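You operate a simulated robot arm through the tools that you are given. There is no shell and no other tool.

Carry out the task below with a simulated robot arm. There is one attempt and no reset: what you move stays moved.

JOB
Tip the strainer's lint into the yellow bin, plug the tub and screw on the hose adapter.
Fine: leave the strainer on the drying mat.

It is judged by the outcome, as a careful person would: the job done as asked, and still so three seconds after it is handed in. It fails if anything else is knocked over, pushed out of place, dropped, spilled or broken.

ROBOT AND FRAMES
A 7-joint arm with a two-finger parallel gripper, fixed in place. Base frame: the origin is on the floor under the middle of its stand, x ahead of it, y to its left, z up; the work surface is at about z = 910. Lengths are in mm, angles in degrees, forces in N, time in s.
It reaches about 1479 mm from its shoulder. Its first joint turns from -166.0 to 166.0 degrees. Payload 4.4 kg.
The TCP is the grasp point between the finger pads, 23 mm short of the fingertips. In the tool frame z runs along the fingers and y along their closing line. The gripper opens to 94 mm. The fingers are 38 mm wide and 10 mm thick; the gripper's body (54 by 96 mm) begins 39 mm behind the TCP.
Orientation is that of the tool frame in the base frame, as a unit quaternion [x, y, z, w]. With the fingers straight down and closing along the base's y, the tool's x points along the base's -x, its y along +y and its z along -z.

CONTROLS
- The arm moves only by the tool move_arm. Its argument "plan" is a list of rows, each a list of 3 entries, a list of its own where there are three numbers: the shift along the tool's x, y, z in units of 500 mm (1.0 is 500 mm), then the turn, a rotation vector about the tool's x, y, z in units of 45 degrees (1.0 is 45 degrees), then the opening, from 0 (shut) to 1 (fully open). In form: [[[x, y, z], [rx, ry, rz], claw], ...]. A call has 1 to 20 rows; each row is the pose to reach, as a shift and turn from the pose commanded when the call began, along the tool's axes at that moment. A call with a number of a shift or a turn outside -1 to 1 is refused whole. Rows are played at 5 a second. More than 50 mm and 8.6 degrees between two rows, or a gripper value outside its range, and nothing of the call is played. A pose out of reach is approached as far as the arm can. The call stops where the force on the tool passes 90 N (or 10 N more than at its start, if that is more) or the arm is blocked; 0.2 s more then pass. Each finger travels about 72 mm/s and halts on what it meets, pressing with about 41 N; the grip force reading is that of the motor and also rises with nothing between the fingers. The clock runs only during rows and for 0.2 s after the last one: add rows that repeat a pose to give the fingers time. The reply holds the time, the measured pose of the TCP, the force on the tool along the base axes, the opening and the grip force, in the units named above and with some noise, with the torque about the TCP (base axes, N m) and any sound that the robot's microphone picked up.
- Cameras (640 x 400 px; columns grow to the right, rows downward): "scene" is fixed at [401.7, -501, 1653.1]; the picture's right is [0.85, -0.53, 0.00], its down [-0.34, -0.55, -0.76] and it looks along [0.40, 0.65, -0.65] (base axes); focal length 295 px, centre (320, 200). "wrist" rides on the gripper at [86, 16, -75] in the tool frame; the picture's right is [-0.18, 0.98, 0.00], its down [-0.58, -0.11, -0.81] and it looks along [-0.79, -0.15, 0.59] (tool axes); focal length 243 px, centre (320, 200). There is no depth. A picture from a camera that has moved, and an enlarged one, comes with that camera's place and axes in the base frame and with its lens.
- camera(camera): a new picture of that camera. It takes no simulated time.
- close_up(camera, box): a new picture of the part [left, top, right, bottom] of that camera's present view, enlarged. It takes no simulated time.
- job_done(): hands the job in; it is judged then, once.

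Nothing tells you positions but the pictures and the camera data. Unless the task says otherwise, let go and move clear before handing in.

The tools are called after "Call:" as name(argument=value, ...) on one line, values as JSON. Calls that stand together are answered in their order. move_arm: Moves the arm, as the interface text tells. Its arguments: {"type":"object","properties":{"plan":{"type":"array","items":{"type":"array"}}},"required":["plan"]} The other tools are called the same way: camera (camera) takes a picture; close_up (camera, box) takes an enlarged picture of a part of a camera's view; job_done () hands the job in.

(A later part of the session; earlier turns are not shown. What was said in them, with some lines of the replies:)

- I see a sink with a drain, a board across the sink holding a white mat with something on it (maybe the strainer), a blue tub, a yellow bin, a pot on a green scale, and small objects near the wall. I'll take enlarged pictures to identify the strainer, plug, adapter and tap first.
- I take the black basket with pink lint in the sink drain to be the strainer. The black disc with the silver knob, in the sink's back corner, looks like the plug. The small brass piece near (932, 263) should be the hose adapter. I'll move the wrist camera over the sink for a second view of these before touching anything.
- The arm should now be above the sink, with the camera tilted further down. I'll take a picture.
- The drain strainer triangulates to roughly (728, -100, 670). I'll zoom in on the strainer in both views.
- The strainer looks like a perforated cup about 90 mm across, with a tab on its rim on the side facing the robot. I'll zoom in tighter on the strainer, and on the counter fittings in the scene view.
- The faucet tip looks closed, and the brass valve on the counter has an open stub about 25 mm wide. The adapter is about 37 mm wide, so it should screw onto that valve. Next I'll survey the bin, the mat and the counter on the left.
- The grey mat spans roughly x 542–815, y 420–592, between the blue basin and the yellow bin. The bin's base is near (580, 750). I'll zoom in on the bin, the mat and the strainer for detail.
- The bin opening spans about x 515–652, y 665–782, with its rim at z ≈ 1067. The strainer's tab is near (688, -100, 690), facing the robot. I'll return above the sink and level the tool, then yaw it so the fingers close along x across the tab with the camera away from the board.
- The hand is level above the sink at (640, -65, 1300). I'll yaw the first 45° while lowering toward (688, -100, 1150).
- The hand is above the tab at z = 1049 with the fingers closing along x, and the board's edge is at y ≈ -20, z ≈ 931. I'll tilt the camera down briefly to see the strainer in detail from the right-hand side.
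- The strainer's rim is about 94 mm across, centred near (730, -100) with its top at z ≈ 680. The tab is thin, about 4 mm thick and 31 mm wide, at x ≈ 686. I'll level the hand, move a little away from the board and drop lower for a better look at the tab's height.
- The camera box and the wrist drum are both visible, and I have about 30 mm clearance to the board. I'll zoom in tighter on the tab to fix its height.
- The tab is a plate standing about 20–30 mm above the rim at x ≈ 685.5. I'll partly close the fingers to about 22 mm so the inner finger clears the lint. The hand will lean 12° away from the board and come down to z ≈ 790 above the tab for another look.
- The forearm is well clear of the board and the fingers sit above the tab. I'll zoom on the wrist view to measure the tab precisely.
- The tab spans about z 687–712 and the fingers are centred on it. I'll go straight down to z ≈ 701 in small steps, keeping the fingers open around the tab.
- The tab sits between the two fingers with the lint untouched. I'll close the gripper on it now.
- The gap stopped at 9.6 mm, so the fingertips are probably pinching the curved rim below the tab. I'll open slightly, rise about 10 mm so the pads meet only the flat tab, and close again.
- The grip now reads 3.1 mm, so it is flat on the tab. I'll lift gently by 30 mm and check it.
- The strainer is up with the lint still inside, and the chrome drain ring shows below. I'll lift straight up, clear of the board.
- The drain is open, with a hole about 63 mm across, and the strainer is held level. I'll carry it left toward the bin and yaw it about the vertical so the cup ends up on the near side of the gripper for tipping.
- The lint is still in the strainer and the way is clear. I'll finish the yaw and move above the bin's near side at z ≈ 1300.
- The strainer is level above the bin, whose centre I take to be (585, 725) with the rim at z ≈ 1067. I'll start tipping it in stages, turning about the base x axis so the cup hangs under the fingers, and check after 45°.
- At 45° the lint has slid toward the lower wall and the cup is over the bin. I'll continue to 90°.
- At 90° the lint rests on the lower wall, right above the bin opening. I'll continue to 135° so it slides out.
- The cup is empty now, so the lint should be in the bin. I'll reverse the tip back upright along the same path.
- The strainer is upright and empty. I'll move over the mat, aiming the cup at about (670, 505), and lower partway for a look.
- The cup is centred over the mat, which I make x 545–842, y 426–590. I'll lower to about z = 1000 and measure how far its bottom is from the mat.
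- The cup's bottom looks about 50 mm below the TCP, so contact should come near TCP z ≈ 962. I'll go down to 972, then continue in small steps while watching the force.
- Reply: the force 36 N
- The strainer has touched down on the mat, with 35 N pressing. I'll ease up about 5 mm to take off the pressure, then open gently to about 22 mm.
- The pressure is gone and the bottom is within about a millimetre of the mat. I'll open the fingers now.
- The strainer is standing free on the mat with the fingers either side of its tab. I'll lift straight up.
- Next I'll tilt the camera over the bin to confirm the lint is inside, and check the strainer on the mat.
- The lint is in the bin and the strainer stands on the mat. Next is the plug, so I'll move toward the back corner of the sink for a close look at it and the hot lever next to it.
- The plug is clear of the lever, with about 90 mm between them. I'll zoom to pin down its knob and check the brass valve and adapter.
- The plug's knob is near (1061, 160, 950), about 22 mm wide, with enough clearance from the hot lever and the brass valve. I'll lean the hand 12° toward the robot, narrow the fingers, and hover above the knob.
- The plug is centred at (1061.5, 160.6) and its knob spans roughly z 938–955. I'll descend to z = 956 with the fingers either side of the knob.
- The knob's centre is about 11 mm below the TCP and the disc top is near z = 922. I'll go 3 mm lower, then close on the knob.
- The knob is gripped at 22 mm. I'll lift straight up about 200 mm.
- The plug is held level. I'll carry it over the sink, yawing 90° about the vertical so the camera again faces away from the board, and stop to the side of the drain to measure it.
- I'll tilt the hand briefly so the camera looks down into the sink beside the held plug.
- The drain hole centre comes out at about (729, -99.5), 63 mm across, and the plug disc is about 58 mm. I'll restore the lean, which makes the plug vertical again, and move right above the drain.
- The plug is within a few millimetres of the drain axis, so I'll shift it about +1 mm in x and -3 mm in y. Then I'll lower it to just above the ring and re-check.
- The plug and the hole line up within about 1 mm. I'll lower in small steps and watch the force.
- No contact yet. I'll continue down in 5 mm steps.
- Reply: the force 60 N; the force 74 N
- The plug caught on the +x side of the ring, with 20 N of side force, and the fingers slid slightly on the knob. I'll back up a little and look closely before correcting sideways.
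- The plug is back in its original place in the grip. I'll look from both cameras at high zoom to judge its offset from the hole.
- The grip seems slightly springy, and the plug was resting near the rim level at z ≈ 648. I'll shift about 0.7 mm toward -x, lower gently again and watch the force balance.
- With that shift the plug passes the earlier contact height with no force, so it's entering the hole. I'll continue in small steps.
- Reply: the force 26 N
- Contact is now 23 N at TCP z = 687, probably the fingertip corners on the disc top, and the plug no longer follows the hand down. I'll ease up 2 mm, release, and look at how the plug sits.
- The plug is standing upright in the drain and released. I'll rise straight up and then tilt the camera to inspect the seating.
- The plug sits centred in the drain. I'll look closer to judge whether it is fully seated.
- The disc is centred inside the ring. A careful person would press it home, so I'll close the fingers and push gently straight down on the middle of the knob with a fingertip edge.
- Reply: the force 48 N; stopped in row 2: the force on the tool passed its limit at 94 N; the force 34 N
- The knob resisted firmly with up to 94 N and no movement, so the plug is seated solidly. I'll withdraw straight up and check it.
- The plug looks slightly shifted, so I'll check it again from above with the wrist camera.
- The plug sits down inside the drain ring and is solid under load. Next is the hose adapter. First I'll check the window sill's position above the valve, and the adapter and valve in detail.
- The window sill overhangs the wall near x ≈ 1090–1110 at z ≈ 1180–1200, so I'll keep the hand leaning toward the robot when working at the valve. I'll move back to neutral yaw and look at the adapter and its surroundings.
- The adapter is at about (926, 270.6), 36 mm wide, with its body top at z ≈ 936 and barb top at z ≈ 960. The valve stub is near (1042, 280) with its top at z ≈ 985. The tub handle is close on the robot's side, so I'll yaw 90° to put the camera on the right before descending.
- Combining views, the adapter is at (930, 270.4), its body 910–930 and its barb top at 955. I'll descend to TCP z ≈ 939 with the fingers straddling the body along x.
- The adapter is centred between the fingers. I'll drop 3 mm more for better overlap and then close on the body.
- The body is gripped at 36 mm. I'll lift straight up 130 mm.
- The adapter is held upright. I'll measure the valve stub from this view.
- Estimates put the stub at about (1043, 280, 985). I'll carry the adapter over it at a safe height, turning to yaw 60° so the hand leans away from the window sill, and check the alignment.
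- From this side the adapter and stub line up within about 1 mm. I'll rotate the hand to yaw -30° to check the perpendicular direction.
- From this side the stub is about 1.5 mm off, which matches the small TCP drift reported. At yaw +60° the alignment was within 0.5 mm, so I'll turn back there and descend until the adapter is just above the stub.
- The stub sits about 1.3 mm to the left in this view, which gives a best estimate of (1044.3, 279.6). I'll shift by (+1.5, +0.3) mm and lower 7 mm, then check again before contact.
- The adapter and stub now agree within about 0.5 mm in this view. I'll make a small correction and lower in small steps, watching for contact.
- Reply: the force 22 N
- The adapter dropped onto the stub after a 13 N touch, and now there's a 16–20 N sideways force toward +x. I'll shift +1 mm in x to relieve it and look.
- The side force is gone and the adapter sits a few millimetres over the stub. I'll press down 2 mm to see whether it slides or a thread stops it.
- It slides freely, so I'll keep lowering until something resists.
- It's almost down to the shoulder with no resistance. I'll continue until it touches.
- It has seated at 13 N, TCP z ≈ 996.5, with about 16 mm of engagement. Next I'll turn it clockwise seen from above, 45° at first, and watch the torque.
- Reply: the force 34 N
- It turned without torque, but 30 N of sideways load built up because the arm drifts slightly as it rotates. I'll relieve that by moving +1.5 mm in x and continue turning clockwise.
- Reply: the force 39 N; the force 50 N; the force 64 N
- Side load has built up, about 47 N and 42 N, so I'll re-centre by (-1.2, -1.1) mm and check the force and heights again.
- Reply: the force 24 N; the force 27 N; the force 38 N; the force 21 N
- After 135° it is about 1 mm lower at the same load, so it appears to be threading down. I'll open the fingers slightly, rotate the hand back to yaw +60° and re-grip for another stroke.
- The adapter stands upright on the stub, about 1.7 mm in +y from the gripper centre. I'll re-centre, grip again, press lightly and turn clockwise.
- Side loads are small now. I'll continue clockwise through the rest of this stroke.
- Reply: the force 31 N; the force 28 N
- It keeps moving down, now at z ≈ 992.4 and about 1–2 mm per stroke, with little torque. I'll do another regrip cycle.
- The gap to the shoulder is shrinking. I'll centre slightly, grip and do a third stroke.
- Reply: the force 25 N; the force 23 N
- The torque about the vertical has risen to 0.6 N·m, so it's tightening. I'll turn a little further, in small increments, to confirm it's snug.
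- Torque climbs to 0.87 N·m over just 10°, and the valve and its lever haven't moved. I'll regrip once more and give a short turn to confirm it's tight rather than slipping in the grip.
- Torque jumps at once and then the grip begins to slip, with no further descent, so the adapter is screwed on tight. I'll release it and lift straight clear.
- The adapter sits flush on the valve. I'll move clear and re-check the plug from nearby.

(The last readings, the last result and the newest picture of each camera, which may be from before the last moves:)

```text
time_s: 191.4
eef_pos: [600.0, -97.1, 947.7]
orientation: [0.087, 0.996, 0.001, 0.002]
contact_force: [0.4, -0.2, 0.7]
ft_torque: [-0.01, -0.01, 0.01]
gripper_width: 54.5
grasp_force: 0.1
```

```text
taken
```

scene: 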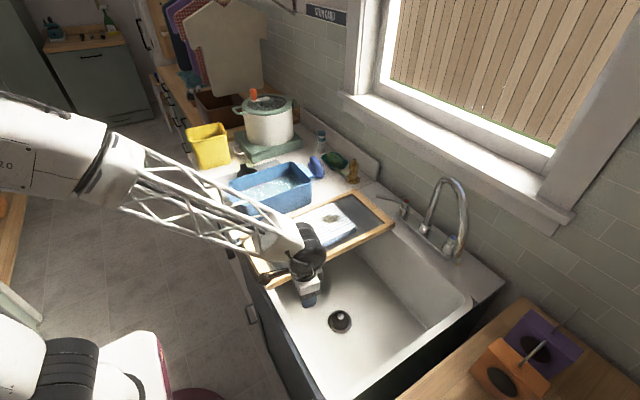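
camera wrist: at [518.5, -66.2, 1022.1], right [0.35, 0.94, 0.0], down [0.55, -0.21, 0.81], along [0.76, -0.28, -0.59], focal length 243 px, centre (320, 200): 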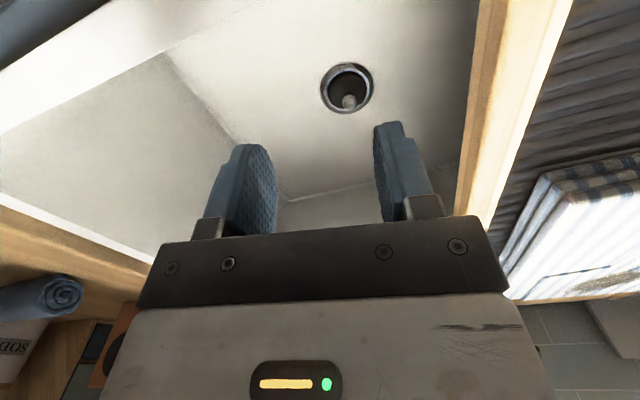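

Call:
close_up(camera="wrist", box=[312, 55, 384, 120])

Call:
close_up(camera="scene", box=[328, 306, 354, 334])

```text
6.15 times, centred on (348, 88) of wrist
camera zoom: at [518.5, -66.2, 1022.1], right [0.35, 0.94, 0.0], down [0.55, -0.21, 0.81], along [0.76, -0.28, -0.59], focal length 1493 px, centre (148, 892)
```

zoom: 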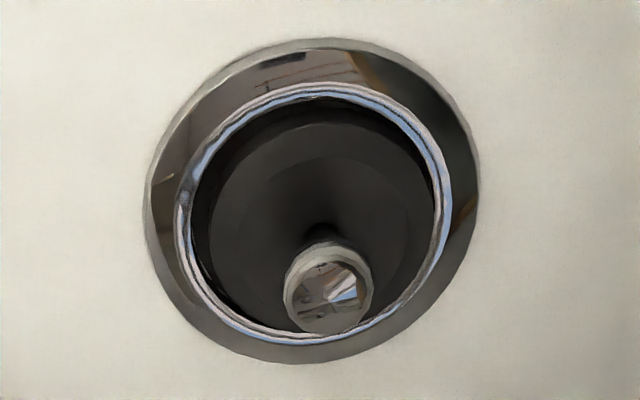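

```text
14.29 times, centred on (341, 320) of scene
camera zoom: at [401.7, -501.0, 1653.1], right [0.85, -0.53, 0.0], down [-0.34, -0.55, -0.76], along [0.4, 0.65, -0.65], focal length 4209 px, centre (20, -1514)
```

zoom: 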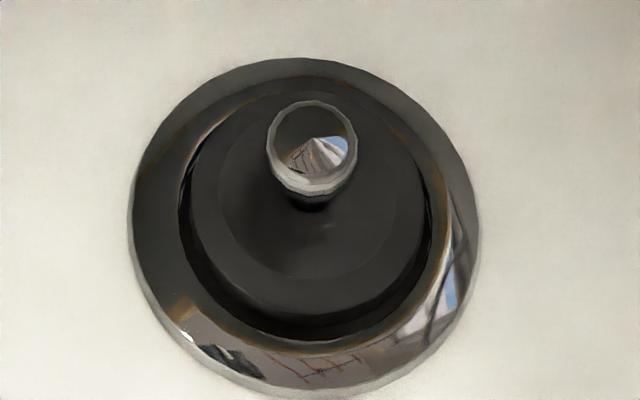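

The plug lies inside the drain lip, centred within about 1–2 mm. I'll raise the arm clear and do a final check of the whole scene.

Call:
move_arm(plan=[[[0, 0, -0.06], [0, 0, 0], 0.58], [[0, 0, -0.14], [0, 0, 0], 0.58], [[0, 0, -0.22], [0, 0, 0], 0.58], [[0, 0, -0.3], [0, 0, 0], 0.58], [[0, 0, -0.38], [0, 0, 0], 0.58], [[0, 0, -0.46], [0, 0, 0], 0.58], [[0, 0, -0.54], [0, 0, 0], 0.58], [[0, 0, -0.62], [0, 0, 0], 0.58], [[0, 0, -0.7], [0, 0, 0], 0.58], [[0, 0, -0.7], [0, 0, 0], 0.58]])

Call:
move_arm(plan=[[[0.02, 0.088, -0.02], [0, 0.067, 0], 0.6], [[0.04, 0.176, -0.04], [0, 0.133, 0], 0.6], [[0.06, 0.264, -0.06], [0, 0.2, 0], 0.6], [[0.08, 0.352, -0.08], [0, 0.267, 0], 0.6], [[0.1, 0.44, -0.1], [0, 0.333, 0], 0.6], [[0.12, 0.528, -0.1], [0, 0.4, 0], 0.6], [[0.14, 0.616, -0.1], [0, 0.467, 0], 0.6], [[0.16, 0.704, -0.1], [0, 0.533, 0], 0.6], [[0.18, 0.792, -0.1], [0, 0.6, 0], 0.6], [[0.2, 0.88, -0.1], [0, 0.667, 0], 0.6], [[0.2, 0.88, -0.1], [0, 0.667, 0], 0.6]])

Call:
camera(camera="wrist")

Call:
camera(camera="scene")

Call:
close_up(camera="scene", box=[180, 90, 400, 270])

```text
time_s: 193.7
eef_pos: [599.5, -98.0, 1298.0]
orientation: [0.087, 0.996, 0.002, 0.001]
contact_force: [0.2, 0.0, 0.1]
ft_torque: [-0.02, 0.01, 0.02]
gripper_width: 54.6
grasp_force: 0.0
```

```text
time_s: 196.1
eef_pos: [576.5, 353.7, 1347.2]
orientation: [0.085, 0.963, 0.023, -0.257]
contact_force: [0.0, 0.5, 0.1]
ft_torque: [0.01, 0.01, 0.02]
gripper_width: 56.4
grasp_force: 0.1
```

```text
taken
camera wrist: at [542.5, 376.0, 1454.7], right [0.33, 0.94, -0.09], down [0.87, -0.26, 0.41], along [0.36, -0.21, -0.91], focal length 243 px, centre (320, 200)
```

wrist: 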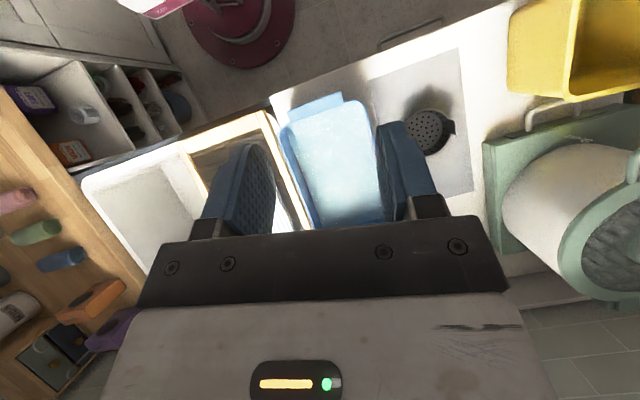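

```text
taken
```

scene: 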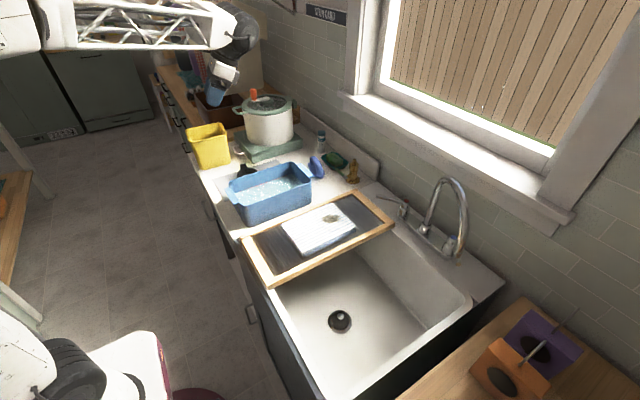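

```text
2.22 times, centred on (290, 180) of scene
camera zoom: at [401.7, -501.0, 1653.1], right [0.85, -0.53, 0.0], down [-0.34, -0.55, -0.76], along [0.4, 0.65, -0.65], focal length 655 px, centre (387, 244)
```

zoom: 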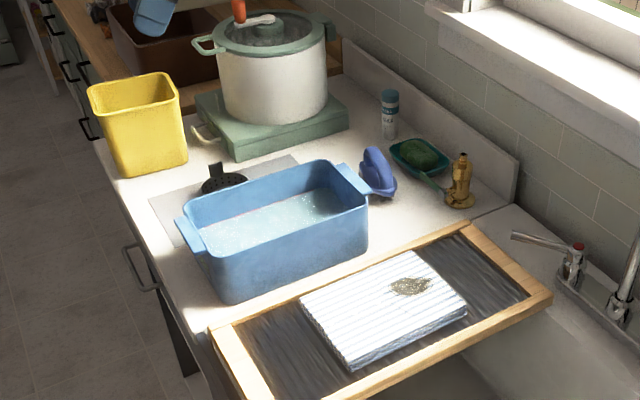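

Everything checks out:
- **Lint:** it is in the yellow bin.
- **Strainer:** it stands empty on the grey mat.
- **Plug:** it is seated in the sink drain.
- **Adapter:** it is screwed tight onto the brass valve.

Nothing else has moved, and the arm is clear with nothing in its grip. I'm handing the job in.

Call:
job_done()

```text
The job is handed in.
```

I've handed the job in, and every part of it was done. I haven't seen how it was judged.

- **Lint:** I tipped it out of the strainer into the yellow bin, and the wrist camera showed it lying in the bottom.
- **Strainer:** it is empty and standing on the grey mat beside the blue basin, which I took to be the drying mat.
- **Plug:** I took "the tub" to mean the sink. The plug sits inside the sink's drain ring, about 1–3 mm off centre, and didn't move when I pressed it with up to 94 N.
- **Hose adapter:** I screwed it onto the brass valve beside the soap dish. It is down against the valve's shoulder and tight enough that my grip began to slip at about 0.8 N·m.

The last pictures showed nothing else knocked over, moved or spilled. The arm was raised clear with nothing in its grip.
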